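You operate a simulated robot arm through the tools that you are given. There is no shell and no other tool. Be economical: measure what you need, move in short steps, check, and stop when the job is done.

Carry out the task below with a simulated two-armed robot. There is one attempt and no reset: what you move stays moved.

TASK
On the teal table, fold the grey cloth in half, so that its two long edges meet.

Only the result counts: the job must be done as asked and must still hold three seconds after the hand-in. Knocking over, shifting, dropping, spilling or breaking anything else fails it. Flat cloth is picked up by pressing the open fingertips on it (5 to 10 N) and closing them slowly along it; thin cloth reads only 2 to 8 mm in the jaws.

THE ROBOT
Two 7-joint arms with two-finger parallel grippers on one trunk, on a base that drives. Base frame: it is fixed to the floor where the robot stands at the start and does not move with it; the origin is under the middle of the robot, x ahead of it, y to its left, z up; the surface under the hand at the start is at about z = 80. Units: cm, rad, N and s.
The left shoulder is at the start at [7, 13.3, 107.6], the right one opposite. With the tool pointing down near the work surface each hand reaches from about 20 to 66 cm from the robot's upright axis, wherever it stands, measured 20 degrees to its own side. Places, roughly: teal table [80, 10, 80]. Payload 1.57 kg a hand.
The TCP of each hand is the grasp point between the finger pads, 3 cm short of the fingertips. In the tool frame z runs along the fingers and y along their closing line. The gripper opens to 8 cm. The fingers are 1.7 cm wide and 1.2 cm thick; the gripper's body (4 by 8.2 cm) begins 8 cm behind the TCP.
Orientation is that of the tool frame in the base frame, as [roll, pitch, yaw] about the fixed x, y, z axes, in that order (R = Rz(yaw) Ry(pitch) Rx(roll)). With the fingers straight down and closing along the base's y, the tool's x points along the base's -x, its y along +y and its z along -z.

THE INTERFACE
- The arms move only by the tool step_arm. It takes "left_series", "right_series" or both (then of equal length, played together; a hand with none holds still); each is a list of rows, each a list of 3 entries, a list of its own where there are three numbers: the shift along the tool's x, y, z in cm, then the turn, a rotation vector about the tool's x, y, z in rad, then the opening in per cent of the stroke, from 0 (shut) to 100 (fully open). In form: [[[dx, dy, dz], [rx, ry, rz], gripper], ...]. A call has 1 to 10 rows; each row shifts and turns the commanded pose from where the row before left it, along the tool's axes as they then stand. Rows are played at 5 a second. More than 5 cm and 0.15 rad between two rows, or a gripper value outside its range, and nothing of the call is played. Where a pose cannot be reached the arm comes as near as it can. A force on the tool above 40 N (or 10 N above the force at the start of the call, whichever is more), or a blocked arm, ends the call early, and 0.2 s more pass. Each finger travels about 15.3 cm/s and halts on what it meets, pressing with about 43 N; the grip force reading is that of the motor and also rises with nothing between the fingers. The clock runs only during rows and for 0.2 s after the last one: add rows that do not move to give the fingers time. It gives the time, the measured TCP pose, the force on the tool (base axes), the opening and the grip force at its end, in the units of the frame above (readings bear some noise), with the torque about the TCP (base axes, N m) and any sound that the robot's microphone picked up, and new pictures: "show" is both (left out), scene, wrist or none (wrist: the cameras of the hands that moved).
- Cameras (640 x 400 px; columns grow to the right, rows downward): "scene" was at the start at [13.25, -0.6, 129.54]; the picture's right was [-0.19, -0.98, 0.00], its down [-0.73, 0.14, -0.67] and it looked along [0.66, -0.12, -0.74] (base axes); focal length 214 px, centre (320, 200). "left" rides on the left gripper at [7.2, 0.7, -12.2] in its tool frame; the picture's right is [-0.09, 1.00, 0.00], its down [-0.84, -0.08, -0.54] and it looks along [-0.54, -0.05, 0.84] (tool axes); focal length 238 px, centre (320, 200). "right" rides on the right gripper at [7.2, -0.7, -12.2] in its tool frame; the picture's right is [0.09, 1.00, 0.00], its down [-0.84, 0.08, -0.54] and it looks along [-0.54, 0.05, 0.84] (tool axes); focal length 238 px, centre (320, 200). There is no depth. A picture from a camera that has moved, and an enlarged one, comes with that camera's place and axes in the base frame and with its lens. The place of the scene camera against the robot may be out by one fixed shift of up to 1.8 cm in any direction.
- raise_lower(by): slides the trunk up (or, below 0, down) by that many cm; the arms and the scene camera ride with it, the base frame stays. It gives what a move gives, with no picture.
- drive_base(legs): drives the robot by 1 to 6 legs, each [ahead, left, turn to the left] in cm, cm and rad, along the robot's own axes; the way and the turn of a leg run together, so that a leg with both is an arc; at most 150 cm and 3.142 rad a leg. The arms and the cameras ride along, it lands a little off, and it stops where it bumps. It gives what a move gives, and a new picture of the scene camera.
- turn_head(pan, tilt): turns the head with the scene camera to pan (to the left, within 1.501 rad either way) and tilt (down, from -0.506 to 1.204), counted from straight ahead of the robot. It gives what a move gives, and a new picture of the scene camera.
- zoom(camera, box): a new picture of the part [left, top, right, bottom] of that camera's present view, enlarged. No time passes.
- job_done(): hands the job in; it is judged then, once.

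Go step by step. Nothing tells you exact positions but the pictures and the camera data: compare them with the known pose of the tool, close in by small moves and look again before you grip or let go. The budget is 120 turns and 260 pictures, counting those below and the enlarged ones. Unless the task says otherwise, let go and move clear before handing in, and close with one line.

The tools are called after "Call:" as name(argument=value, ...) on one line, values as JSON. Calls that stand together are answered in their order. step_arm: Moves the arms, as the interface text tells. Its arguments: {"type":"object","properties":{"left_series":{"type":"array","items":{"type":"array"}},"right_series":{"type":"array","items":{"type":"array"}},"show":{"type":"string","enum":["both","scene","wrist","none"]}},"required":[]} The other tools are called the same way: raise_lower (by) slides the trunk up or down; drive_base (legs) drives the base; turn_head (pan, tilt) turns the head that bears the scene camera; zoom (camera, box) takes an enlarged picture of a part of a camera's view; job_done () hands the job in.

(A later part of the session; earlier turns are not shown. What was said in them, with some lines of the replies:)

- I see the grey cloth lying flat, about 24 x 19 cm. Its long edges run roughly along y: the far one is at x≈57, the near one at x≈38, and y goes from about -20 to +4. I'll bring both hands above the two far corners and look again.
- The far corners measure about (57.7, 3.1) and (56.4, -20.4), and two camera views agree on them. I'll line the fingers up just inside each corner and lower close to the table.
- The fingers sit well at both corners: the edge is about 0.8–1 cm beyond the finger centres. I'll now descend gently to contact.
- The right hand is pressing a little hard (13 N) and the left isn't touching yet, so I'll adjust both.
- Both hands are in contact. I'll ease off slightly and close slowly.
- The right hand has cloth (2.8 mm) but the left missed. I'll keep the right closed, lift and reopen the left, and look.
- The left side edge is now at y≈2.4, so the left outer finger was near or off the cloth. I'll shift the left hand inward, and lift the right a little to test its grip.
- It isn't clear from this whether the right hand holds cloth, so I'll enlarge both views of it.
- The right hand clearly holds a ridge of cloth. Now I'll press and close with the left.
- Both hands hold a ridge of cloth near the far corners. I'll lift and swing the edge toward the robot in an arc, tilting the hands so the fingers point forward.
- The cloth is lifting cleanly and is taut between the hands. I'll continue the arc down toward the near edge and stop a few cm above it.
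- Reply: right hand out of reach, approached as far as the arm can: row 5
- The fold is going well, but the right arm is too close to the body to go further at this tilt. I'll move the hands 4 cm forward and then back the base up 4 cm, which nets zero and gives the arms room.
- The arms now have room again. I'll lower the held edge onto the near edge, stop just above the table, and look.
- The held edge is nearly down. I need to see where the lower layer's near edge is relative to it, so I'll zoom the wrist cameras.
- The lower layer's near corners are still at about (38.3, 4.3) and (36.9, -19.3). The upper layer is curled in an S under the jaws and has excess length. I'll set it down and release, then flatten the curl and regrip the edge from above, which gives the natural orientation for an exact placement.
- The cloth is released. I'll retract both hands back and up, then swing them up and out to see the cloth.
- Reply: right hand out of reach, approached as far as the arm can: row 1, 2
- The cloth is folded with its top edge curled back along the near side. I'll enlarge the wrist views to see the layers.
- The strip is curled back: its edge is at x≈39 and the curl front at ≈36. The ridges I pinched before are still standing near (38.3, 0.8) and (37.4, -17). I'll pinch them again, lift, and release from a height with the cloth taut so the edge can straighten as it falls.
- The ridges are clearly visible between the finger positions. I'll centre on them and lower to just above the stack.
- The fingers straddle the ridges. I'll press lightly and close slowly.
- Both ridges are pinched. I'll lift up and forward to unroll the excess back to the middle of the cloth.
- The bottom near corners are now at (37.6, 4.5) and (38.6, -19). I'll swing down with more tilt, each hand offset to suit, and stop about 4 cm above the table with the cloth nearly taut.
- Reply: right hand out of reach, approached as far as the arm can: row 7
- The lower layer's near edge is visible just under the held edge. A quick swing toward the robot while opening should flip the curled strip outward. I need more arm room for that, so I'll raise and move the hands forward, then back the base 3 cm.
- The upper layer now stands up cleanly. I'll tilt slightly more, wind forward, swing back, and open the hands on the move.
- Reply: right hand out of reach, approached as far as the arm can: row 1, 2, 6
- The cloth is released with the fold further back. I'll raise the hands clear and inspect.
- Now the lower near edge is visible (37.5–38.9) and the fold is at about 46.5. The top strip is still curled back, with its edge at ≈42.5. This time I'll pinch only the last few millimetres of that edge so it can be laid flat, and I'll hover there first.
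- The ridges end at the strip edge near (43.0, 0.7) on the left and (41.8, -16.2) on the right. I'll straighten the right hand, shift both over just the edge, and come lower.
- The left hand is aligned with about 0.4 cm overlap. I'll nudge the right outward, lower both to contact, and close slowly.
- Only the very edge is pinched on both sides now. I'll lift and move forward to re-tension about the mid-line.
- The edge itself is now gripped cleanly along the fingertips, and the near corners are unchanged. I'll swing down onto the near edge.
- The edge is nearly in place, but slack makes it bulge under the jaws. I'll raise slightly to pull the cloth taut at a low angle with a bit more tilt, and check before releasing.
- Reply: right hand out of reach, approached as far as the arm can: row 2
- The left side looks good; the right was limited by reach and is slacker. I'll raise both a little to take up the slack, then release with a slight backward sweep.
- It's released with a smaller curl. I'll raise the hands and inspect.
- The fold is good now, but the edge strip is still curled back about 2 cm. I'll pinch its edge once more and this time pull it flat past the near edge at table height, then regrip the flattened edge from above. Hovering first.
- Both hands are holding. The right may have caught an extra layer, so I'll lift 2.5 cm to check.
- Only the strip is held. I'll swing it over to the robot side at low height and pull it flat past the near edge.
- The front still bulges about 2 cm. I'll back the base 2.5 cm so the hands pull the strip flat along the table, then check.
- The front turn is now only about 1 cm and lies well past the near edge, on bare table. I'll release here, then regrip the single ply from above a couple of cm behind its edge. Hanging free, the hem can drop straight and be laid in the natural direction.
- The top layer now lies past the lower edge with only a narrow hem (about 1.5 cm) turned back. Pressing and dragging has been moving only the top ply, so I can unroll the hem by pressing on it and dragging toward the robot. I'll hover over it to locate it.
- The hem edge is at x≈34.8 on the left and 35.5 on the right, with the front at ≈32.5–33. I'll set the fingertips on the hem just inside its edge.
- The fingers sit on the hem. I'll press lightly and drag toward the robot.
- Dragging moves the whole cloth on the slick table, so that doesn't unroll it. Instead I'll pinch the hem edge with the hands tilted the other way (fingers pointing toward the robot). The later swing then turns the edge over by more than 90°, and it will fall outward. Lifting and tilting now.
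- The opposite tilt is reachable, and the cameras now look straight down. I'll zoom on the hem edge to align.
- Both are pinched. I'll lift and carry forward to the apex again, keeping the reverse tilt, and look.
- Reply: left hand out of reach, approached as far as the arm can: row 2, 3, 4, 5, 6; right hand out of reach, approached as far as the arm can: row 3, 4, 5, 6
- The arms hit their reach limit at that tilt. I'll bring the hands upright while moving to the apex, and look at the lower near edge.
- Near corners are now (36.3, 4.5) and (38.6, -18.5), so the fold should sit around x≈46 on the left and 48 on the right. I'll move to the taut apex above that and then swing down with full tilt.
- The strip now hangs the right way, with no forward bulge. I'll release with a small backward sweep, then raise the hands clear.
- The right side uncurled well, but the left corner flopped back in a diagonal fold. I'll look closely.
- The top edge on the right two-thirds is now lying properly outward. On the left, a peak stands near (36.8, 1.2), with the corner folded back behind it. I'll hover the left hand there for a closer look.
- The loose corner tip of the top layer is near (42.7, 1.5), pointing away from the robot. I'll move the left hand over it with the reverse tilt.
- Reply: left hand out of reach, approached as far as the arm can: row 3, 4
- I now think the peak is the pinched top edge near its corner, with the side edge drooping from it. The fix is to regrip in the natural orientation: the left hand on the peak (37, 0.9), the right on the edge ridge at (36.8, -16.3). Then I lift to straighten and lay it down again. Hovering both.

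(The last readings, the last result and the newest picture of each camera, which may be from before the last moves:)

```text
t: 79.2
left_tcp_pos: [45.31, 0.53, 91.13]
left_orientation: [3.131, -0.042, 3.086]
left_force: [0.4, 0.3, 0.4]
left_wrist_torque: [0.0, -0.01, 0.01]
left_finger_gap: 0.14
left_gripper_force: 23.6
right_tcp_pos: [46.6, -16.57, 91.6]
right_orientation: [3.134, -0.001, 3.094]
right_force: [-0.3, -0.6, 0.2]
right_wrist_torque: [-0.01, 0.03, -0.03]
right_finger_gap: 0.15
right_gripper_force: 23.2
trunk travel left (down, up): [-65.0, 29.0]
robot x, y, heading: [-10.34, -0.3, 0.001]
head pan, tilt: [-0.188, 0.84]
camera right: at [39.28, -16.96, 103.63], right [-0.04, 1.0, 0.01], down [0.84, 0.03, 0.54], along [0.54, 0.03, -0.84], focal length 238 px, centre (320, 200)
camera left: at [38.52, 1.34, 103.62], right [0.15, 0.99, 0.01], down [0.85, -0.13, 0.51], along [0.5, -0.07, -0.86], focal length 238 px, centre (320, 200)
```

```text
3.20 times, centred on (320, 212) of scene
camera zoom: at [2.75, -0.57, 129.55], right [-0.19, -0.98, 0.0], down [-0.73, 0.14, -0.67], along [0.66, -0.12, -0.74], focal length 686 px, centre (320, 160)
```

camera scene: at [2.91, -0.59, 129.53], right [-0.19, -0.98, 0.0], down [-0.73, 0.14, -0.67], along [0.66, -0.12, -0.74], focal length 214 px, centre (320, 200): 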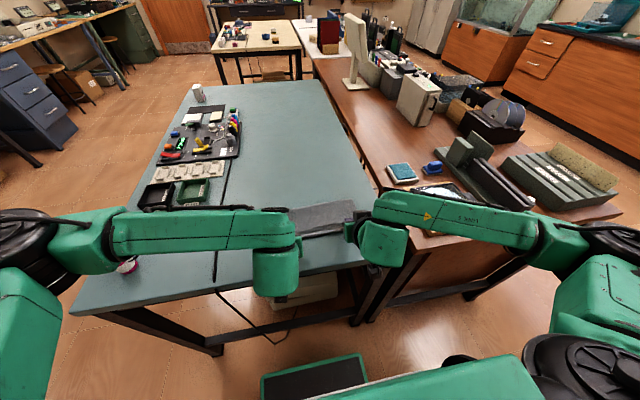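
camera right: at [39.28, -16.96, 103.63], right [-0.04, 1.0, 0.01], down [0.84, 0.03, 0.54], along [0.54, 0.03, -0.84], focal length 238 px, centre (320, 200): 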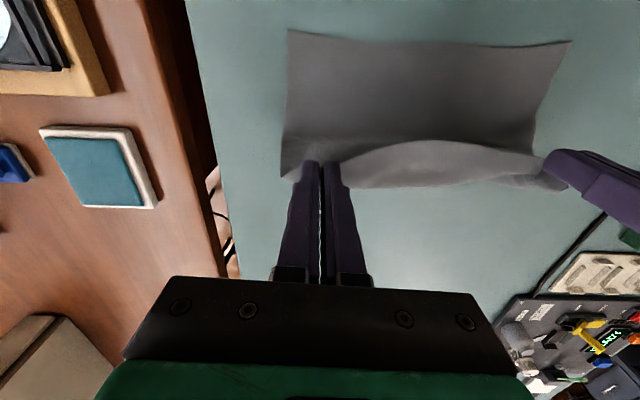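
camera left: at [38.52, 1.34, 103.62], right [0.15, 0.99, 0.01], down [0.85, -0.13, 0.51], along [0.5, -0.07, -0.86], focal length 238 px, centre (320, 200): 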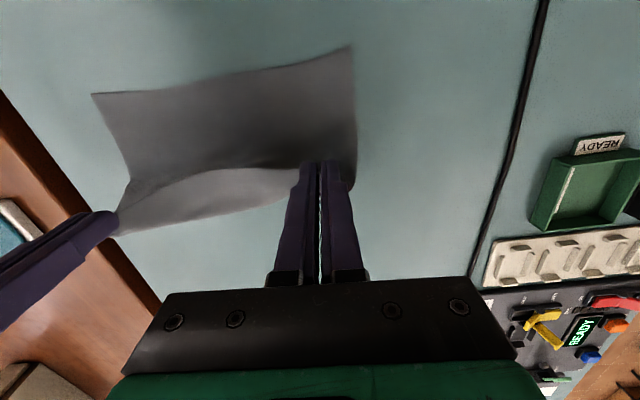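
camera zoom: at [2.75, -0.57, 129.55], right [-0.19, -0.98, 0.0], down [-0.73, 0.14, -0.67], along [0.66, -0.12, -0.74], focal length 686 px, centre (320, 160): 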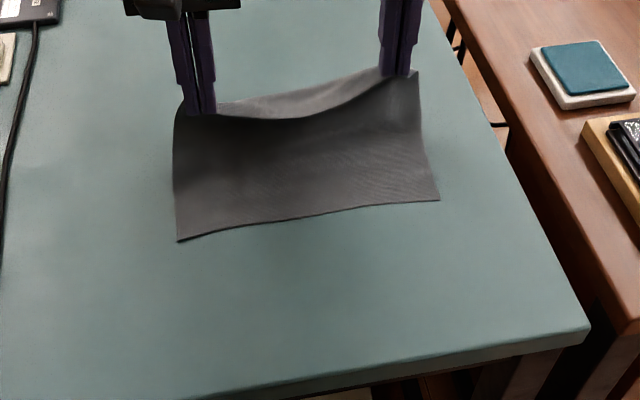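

Now the cloth hangs cleanly: the lower layer is flat and the upper edge is held near both corners, only sagging in the middle. I'll spread the hands slightly to pull the edge straight.

Call:
step_arm(left_series=[[[0, 0.4, 0], [0, 0, 0], 0], [[0, 0.4, 0], [0, 0, 0], 0], [[0, 0, 0], [0, 0, 0], 0]], right_series=[[[0, -0.4, 0], [0, 0, 0], 0], [[0, -0.4, 0], [0, 0, 0], 0], [[0, 0, 0], [0, 0, 0], 0]], show="wrist")

Call:
zoom(camera="scene", box=[240, 150, 400, 250])

```text
t: 80.0
left_tcp_pos: [45.33, 1.34, 91.31]
left_orientation: [3.134, -0.04, 3.09]
left_force: [0.2, -3.1, -0.5]
left_wrist_torque: [-0.14, 0.01, 0.0]
left_finger_gap: 0.14
left_gripper_force: 22.9
right_tcp_pos: [46.6, -17.31, 91.59]
right_orientation: [3.132, 0.001, 3.093]
right_force: [-1.2, 3.1, 0.3]
right_wrist_torque: [0.11, 0.01, -0.01]
right_finger_gap: 0.13
right_gripper_force: 23.4
trunk travel left (down, up): [-65.0, 29.0]
robot x, y, heading: [-10.42, 0.08, 0.002]
head pan, tilt: [-0.188, 0.84]
camera right: at [39.26, -17.91, 103.69], right [-0.04, 1.0, 0.01], down [0.84, 0.03, 0.54], along [0.54, 0.03, -0.84], focal length 238 px, centre (320, 200)
camera left: at [38.62, 2.13, 103.56], right [0.14, 0.99, 0.01], down [0.85, -0.13, 0.51], along [0.5, -0.07, -0.86], focal length 238 px, centre (320, 200)
```

right: 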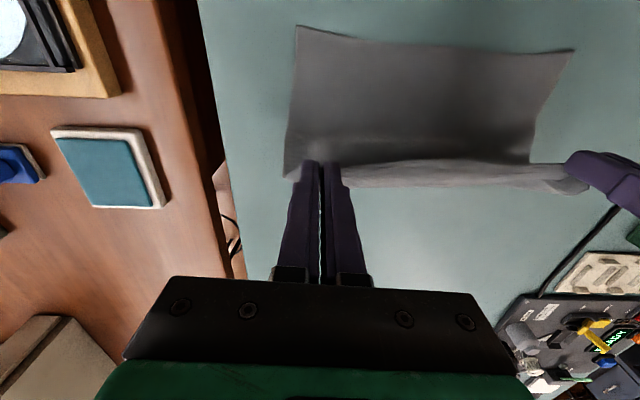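
left: 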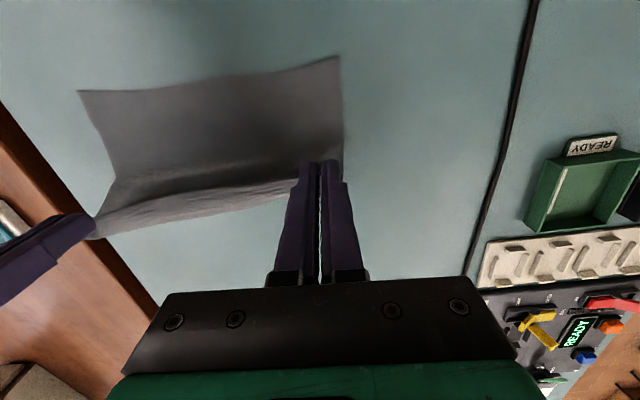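

```text
4.00 times, centred on (320, 200) of scene
camera zoom: at [2.78, -0.63, 129.54], right [-0.19, -0.98, 0.0], down [-0.73, 0.14, -0.67], along [0.66, -0.12, -0.74], focal length 858 px, centre (320, 200)
```

zoom: 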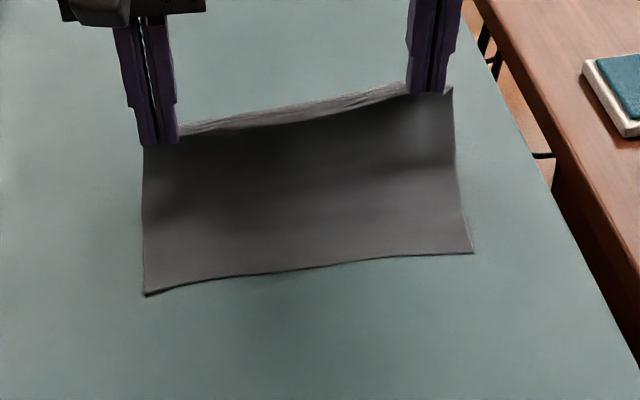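

The edge is straight and taut, and near corners are at (38.65, 3.9) and (37.95, -19.55). I'll swing down in this natural orientation with a small tilt and lay the edge on the near edge.

Call:
step_arm(left_series=[[[1, 0, 0.1], [0, 0, 0], 0], [[1.4, 0, 0.7], [0, -0.05, 0], 0], [[1.46, 0, 1.23], [0, -0.05, 0], 0], [[1.35, 0, 1.47], [0, -0.05, 0], 0], [[1.24, 0, 1.53], [0, -0.05, 0], 0], [[1.06, 0, 1.21], [0, -0.05, 0], 0], [[0.71, 0, 0.75], [0, -0.05, 0], 0], [[0, 0, 0], [0, 0, 0], 0]], right_series=[[[1.26, 0, 0.16], [0, 0, 0], 0], [[1.66, 0, 0.76], [0, -0.05, 0], 0], [[1.72, 0, 1.28], [0, -0.05, 0], 0], [[1.61, 0, 1.5], [0, -0.05, 0], 0], [[1.5, 0, 1.55], [0, -0.05, 0], 0], [[1.32, 0, 1.22], [0, -0.05, 0], 0], [[0.97, 0, 0.75], [0, -0.05, 0], 0], [[0, 0, 0], [0, 0, 0], 0]], show="wrist")

Call:
zoom(camera="scene", box=[240, 150, 400, 250])

```text
t: 81.8
left_tcp_pos: [37.94, 2.08, 83.8]
left_orientation: [3.131, 0.259, 3.088]
left_force: [-0.2, -3.7, -0.3]
left_wrist_torque: [-0.13, 0.0, -0.06]
left_finger_gap: 0.15
left_gripper_force: 23.3
right_tcp_pos: [37.43, -16.99, 83.33]
right_orientation: [3.131, 0.3, 3.089]
right_force: [-0.3, 3.7, 0.3]
right_wrist_torque: [0.15, 0.0, 0.05]
right_finger_gap: 0.15
right_gripper_force: 23.7
trunk travel left (down, up): [-65.0, 29.0]
robot x, y, heading: [-10.54, -0.38, -0.003]
head pan, tilt: [-0.188, 0.84]
camera right: at [26.85, -17.3, 92.88], right [-0.04, 1.0, -0.02], down [0.64, 0.04, 0.77], along [0.77, 0.02, -0.64], focal length 238 px, centre (320, 200)
camera left: at [27.69, 3.06, 93.75], right [0.14, 0.99, 0.03], down [0.66, -0.12, 0.74], along [0.73, -0.08, -0.67], focal length 238 px, centre (320, 200)
```

right: 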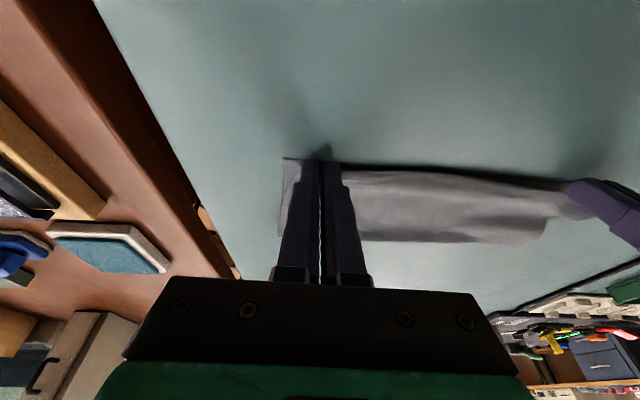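
left: 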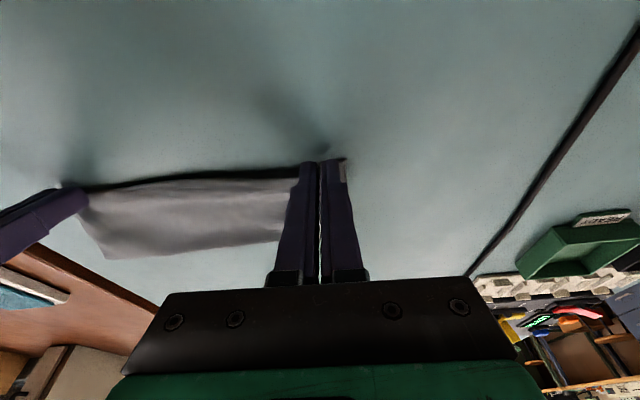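

```text
4.00 times, centred on (320, 200) of scene
camera zoom: at [2.8, -0.61, 129.54], right [-0.19, -0.98, 0.0], down [-0.73, 0.14, -0.67], along [0.66, -0.12, -0.74], focal length 858 px, centre (320, 200)
```

zoom: 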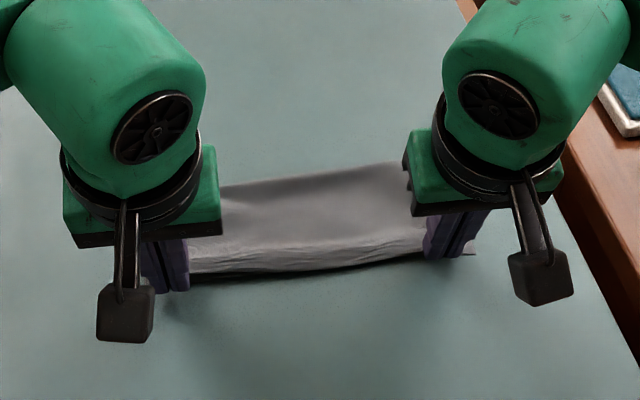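

This lays the edge right over the near edge. I'll lower the last few millimetres, open gently, and rise straight up.

Call:
step_arm(left_series=[[[0.05, 0, 0.45], [0, 0, 0], 0], [[0, 0, 0], [0, 0, 0], 0], [[0, 0, 0], [0, 0, 0], 8], [[0, 0, 0], [0, 0, 0], 16], [[0, 0, 0], [0, 0, 0], 24], [[0, 0, 0], [0, 0, 0], 24], [[0, 0, -1], [0, 0, 0], 24], [[-0.3, 0, -2], [0, 0, 0], 24], [[-0.5, 0, -3], [0, 0, 0], 24], [[0, 0, -3], [0, 0, 0], 24]], right_series=[[[0, 0, 0.1], [0, 0, 0], 0], [[0, 0, 0], [0, 0, 0], 0], [[0, 0, 0], [0, 0, 0], 8], [[0, 0, 0], [0, 0, 0], 16], [[0, 0, 0], [0, 0, 0], 24], [[0, 0, 0], [0, 0, 0], 24], [[0, 0, -1], [0, 0, 0], 24], [[-0.3, 0, -2], [0, 0, 0], 24], [[-0.5, 0, -3], [0, 0, 0], 24], [[0, 0, -3], [0, 0, 0], 24]], show="wrist")

Call:
zoom(camera="scene", box=[240, 150, 400, 250])

```text
t: 84.0
left_tcp_pos: [36.45, 1.93, 92.3]
left_orientation: [3.133, 0.26, 3.087]
left_force: [0.3, 0.1, 0.4]
left_wrist_torque: [0.03, -0.05, -0.03]
left_finger_gap: 1.93
left_gripper_force: 0.0
right_tcp_pos: [35.47, -16.6, 92.12]
right_orientation: [3.134, 0.301, 3.09]
right_force: [-0.1, 0.4, -0.1]
right_wrist_torque: [-0.03, -0.02, 0.02]
right_finger_gap: 1.95
right_gripper_force: 0.2
trunk travel left (down, up): [-65.0, 29.0]
robot x, y, heading: [-10.72, 0.28, -0.001]
head pan, tilt: [-0.188, 0.84]
camera right: at [24.94, -17.06, 101.48], right [-0.04, 1.0, -0.02], down [0.64, 0.04, 0.77], along [0.77, 0.02, -0.64], focal length 238 px, centre (320, 200)
camera left: at [26.25, 2.94, 102.23], right [0.14, 0.99, 0.03], down [0.66, -0.12, 0.74], along [0.73, -0.08, -0.67], focal length 238 px, centre (320, 200)
```

right: 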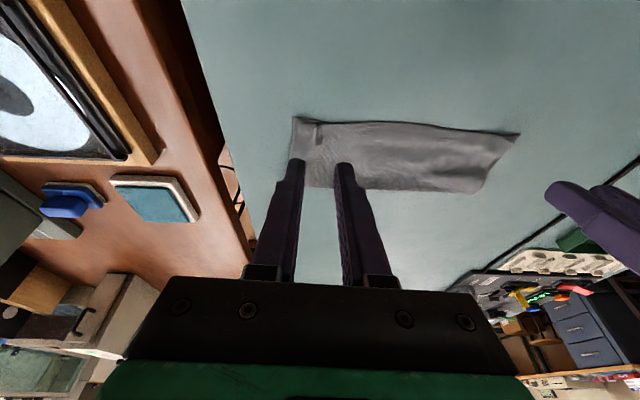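
left: 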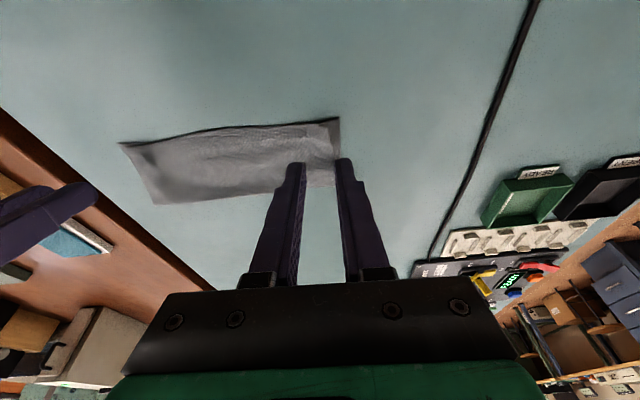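

```text
4.00 times, centred on (320, 200) of scene
camera zoom: at [2.63, -0.6, 129.55], right [-0.19, -0.98, 0.0], down [-0.73, 0.14, -0.67], along [0.66, -0.12, -0.74], focal length 858 px, centre (320, 200)
```

zoom: 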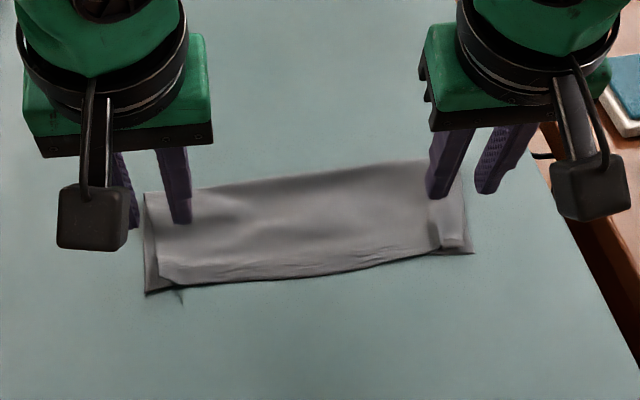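

Excellent – it is essentially folded flat. I'll move the hands clear and inspect how closely the edges meet.

Call:
step_arm(left_series=[[[0, 2, -2], [0, 0.1, 0], 24], [[0, 3, -2], [0, 0.16, 0], 24], [[0, 4, -1], [0, 0, 0], 24], [[0, 4, 0], [0, 0, 0], 24], [[0, 0, 0], [0, 0, 0], 24]], right_series=[[[0, -2, -2], [0, 0.15, 0], 24], [[0, -3, -2], [0, 0.15, 0], 24], [[0, -4, -1], [0, 0, 0], 24], [[0, -4, 0], [0, 0, 0], 24], [[0, 0, 0], [0, 0, 0], 24]], show="none")

Call:
zoom(camera="left", box=[80, 80, 320, 230])

Call:
zoom(camera="right", box=[330, 80, 570, 230])

Call:
zoom(camera="scene", box=[250, 170, 378, 250])

```text
refused: row 2 steps farther than a row can; nothing moved
```

```text
2.67 times, centred on (200, 155) of left
camera zoom: at [26.25, 2.94, 102.23], right [0.14, 0.99, 0.03], down [0.66, -0.12, 0.74], along [0.73, -0.08, -0.67], focal length 636 px, centre (640, 320)
```

zoom: 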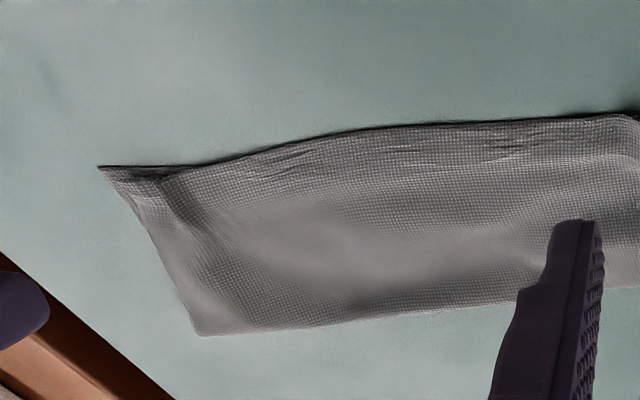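

```text
2.67 times, centred on (450, 155) of right
camera zoom: at [24.94, -17.06, 101.48], right [-0.04, 1.0, -0.02], down [0.64, 0.04, 0.77], along [0.77, 0.02, -0.64], focal length 636 px, centre (-27, 320)
```

zoom: 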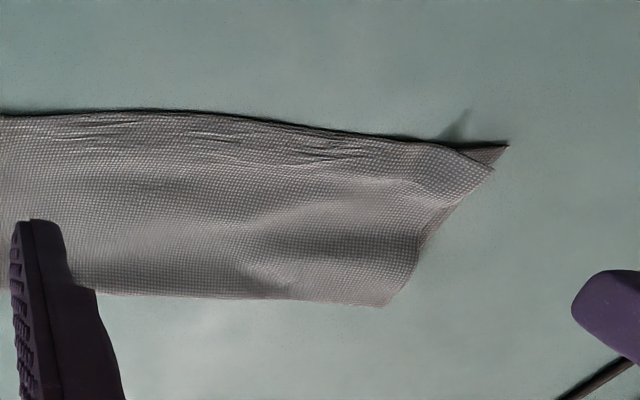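

```text
5.00 times, centred on (314, 210) of scene
camera zoom: at [2.63, -0.6, 129.55], right [-0.19, -0.98, 0.0], down [-0.73, 0.14, -0.67], along [0.66, -0.12, -0.74], focal length 1072 px, centre (350, 150)
```

zoom: 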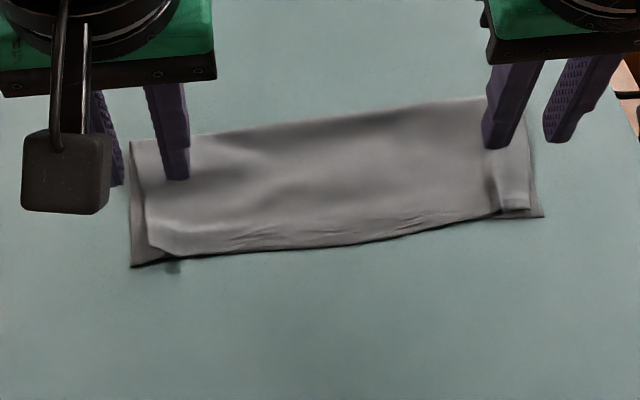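

Call:
step_arm(left_series=[[[0, 2, -2], [0, 0.1, 0], 24], [[0, 3, -2], [0, 0.15, 0], 24], [[0, 4, -1], [0, 0, 0], 24], [[0, 2, 0], [0, 0, 0], 24], [[0, 0, 0], [0, 0, 0], 24]], right_series=[[[0, -2, -2], [0, 0.15, 0], 24], [[0, -3, -2], [0, 0.15, 0], 24], [[0, -4, -1], [0, 0, 0], 24], [[0, -2, 0], [0, 0, 0], 24], [[0, 0, 0], [0, 0, 0], 24]], show="none")

Call:
zoom(camera="left", box=[60, 80, 300, 230])

Call:
zoom(camera="right", box=[350, 80, 590, 230])

Call:
zoom(camera="scene", box=[250, 170, 378, 250])

```text
t: 85.2
left_tcp_pos: [36.23, 12.81, 97.1]
left_orientation: [3.133, 0.009, 3.09]
left_force: [0.5, 0.1, -0.3]
left_wrist_torque: [-0.01, 0.04, -0.01]
left_finger_gap: 1.93
left_gripper_force: 0.1
right_tcp_pos: [34.12, -27.74, 96.89]
right_orientation: [3.133, 0.0, 3.093]
right_force: [-0.7, -0.1, 0.4]
right_wrist_torque: [-0.04, 0.03, -0.01]
right_finger_gap: 1.91
right_gripper_force: 0.0
trunk travel left (down, up): [-65.0, 29.0]
robot x, y, heading: [-10.41, 0.03, 0.005]
head pan, tilt: [-0.188, 0.84]
```

```text
2.67 times, centred on (180, 155) of left
camera zoom: at [28.84, 13.7, 109.2], right [0.14, 0.99, 0.01], down [0.83, -0.13, 0.55], along [0.54, -0.07, -0.84], focal length 636 px, centre (693, 320)
```

zoom: 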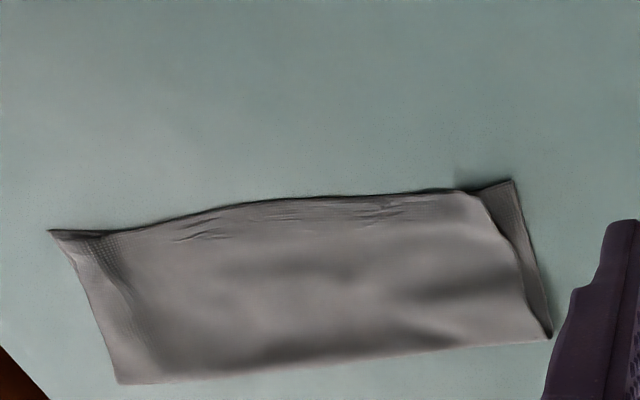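

```text
2.67 times, centred on (470, 155) of right
camera zoom: at [26.89, -28.29, 109.04], right [-0.04, 1.0, 0.01], down [0.84, 0.03, 0.54], along [0.54, 0.03, -0.84], focal length 636 px, centre (-80, 320)
```

zoom: 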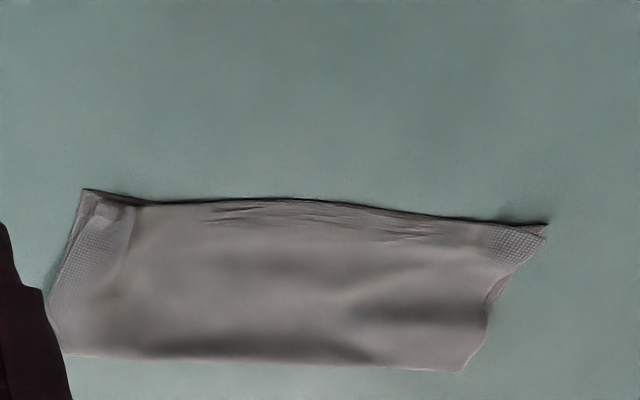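

```text
5.00 times, centred on (314, 210) of scene
camera zoom: at [2.81, -0.62, 129.54], right [-0.19, -0.98, 0.0], down [-0.73, 0.14, -0.67], along [0.66, -0.12, -0.74], focal length 1072 px, centre (350, 150)
```

zoom: 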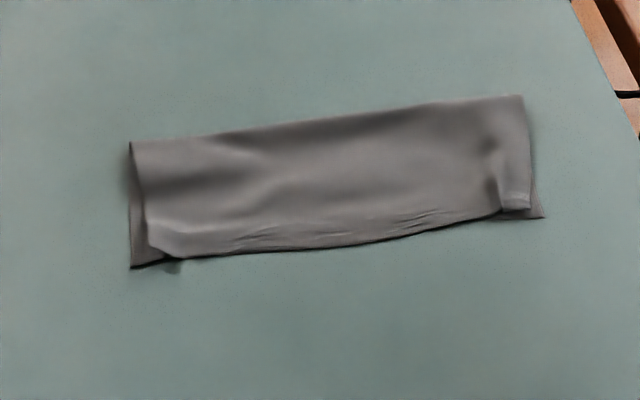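

The cloth lies folded in half with its long edges meeting to within about a centimetre, both hands are clear, and nothing else has moved. I'm handing it in.

Call:
job_done()

```text
The job is handed in.
```

The grey cloth is folded in half with its long edges together: they meet within about 0.5 cm along most of their length, and the top corners sit roughly 1 cm in from the bottom ones. Nothing else was disturbed.
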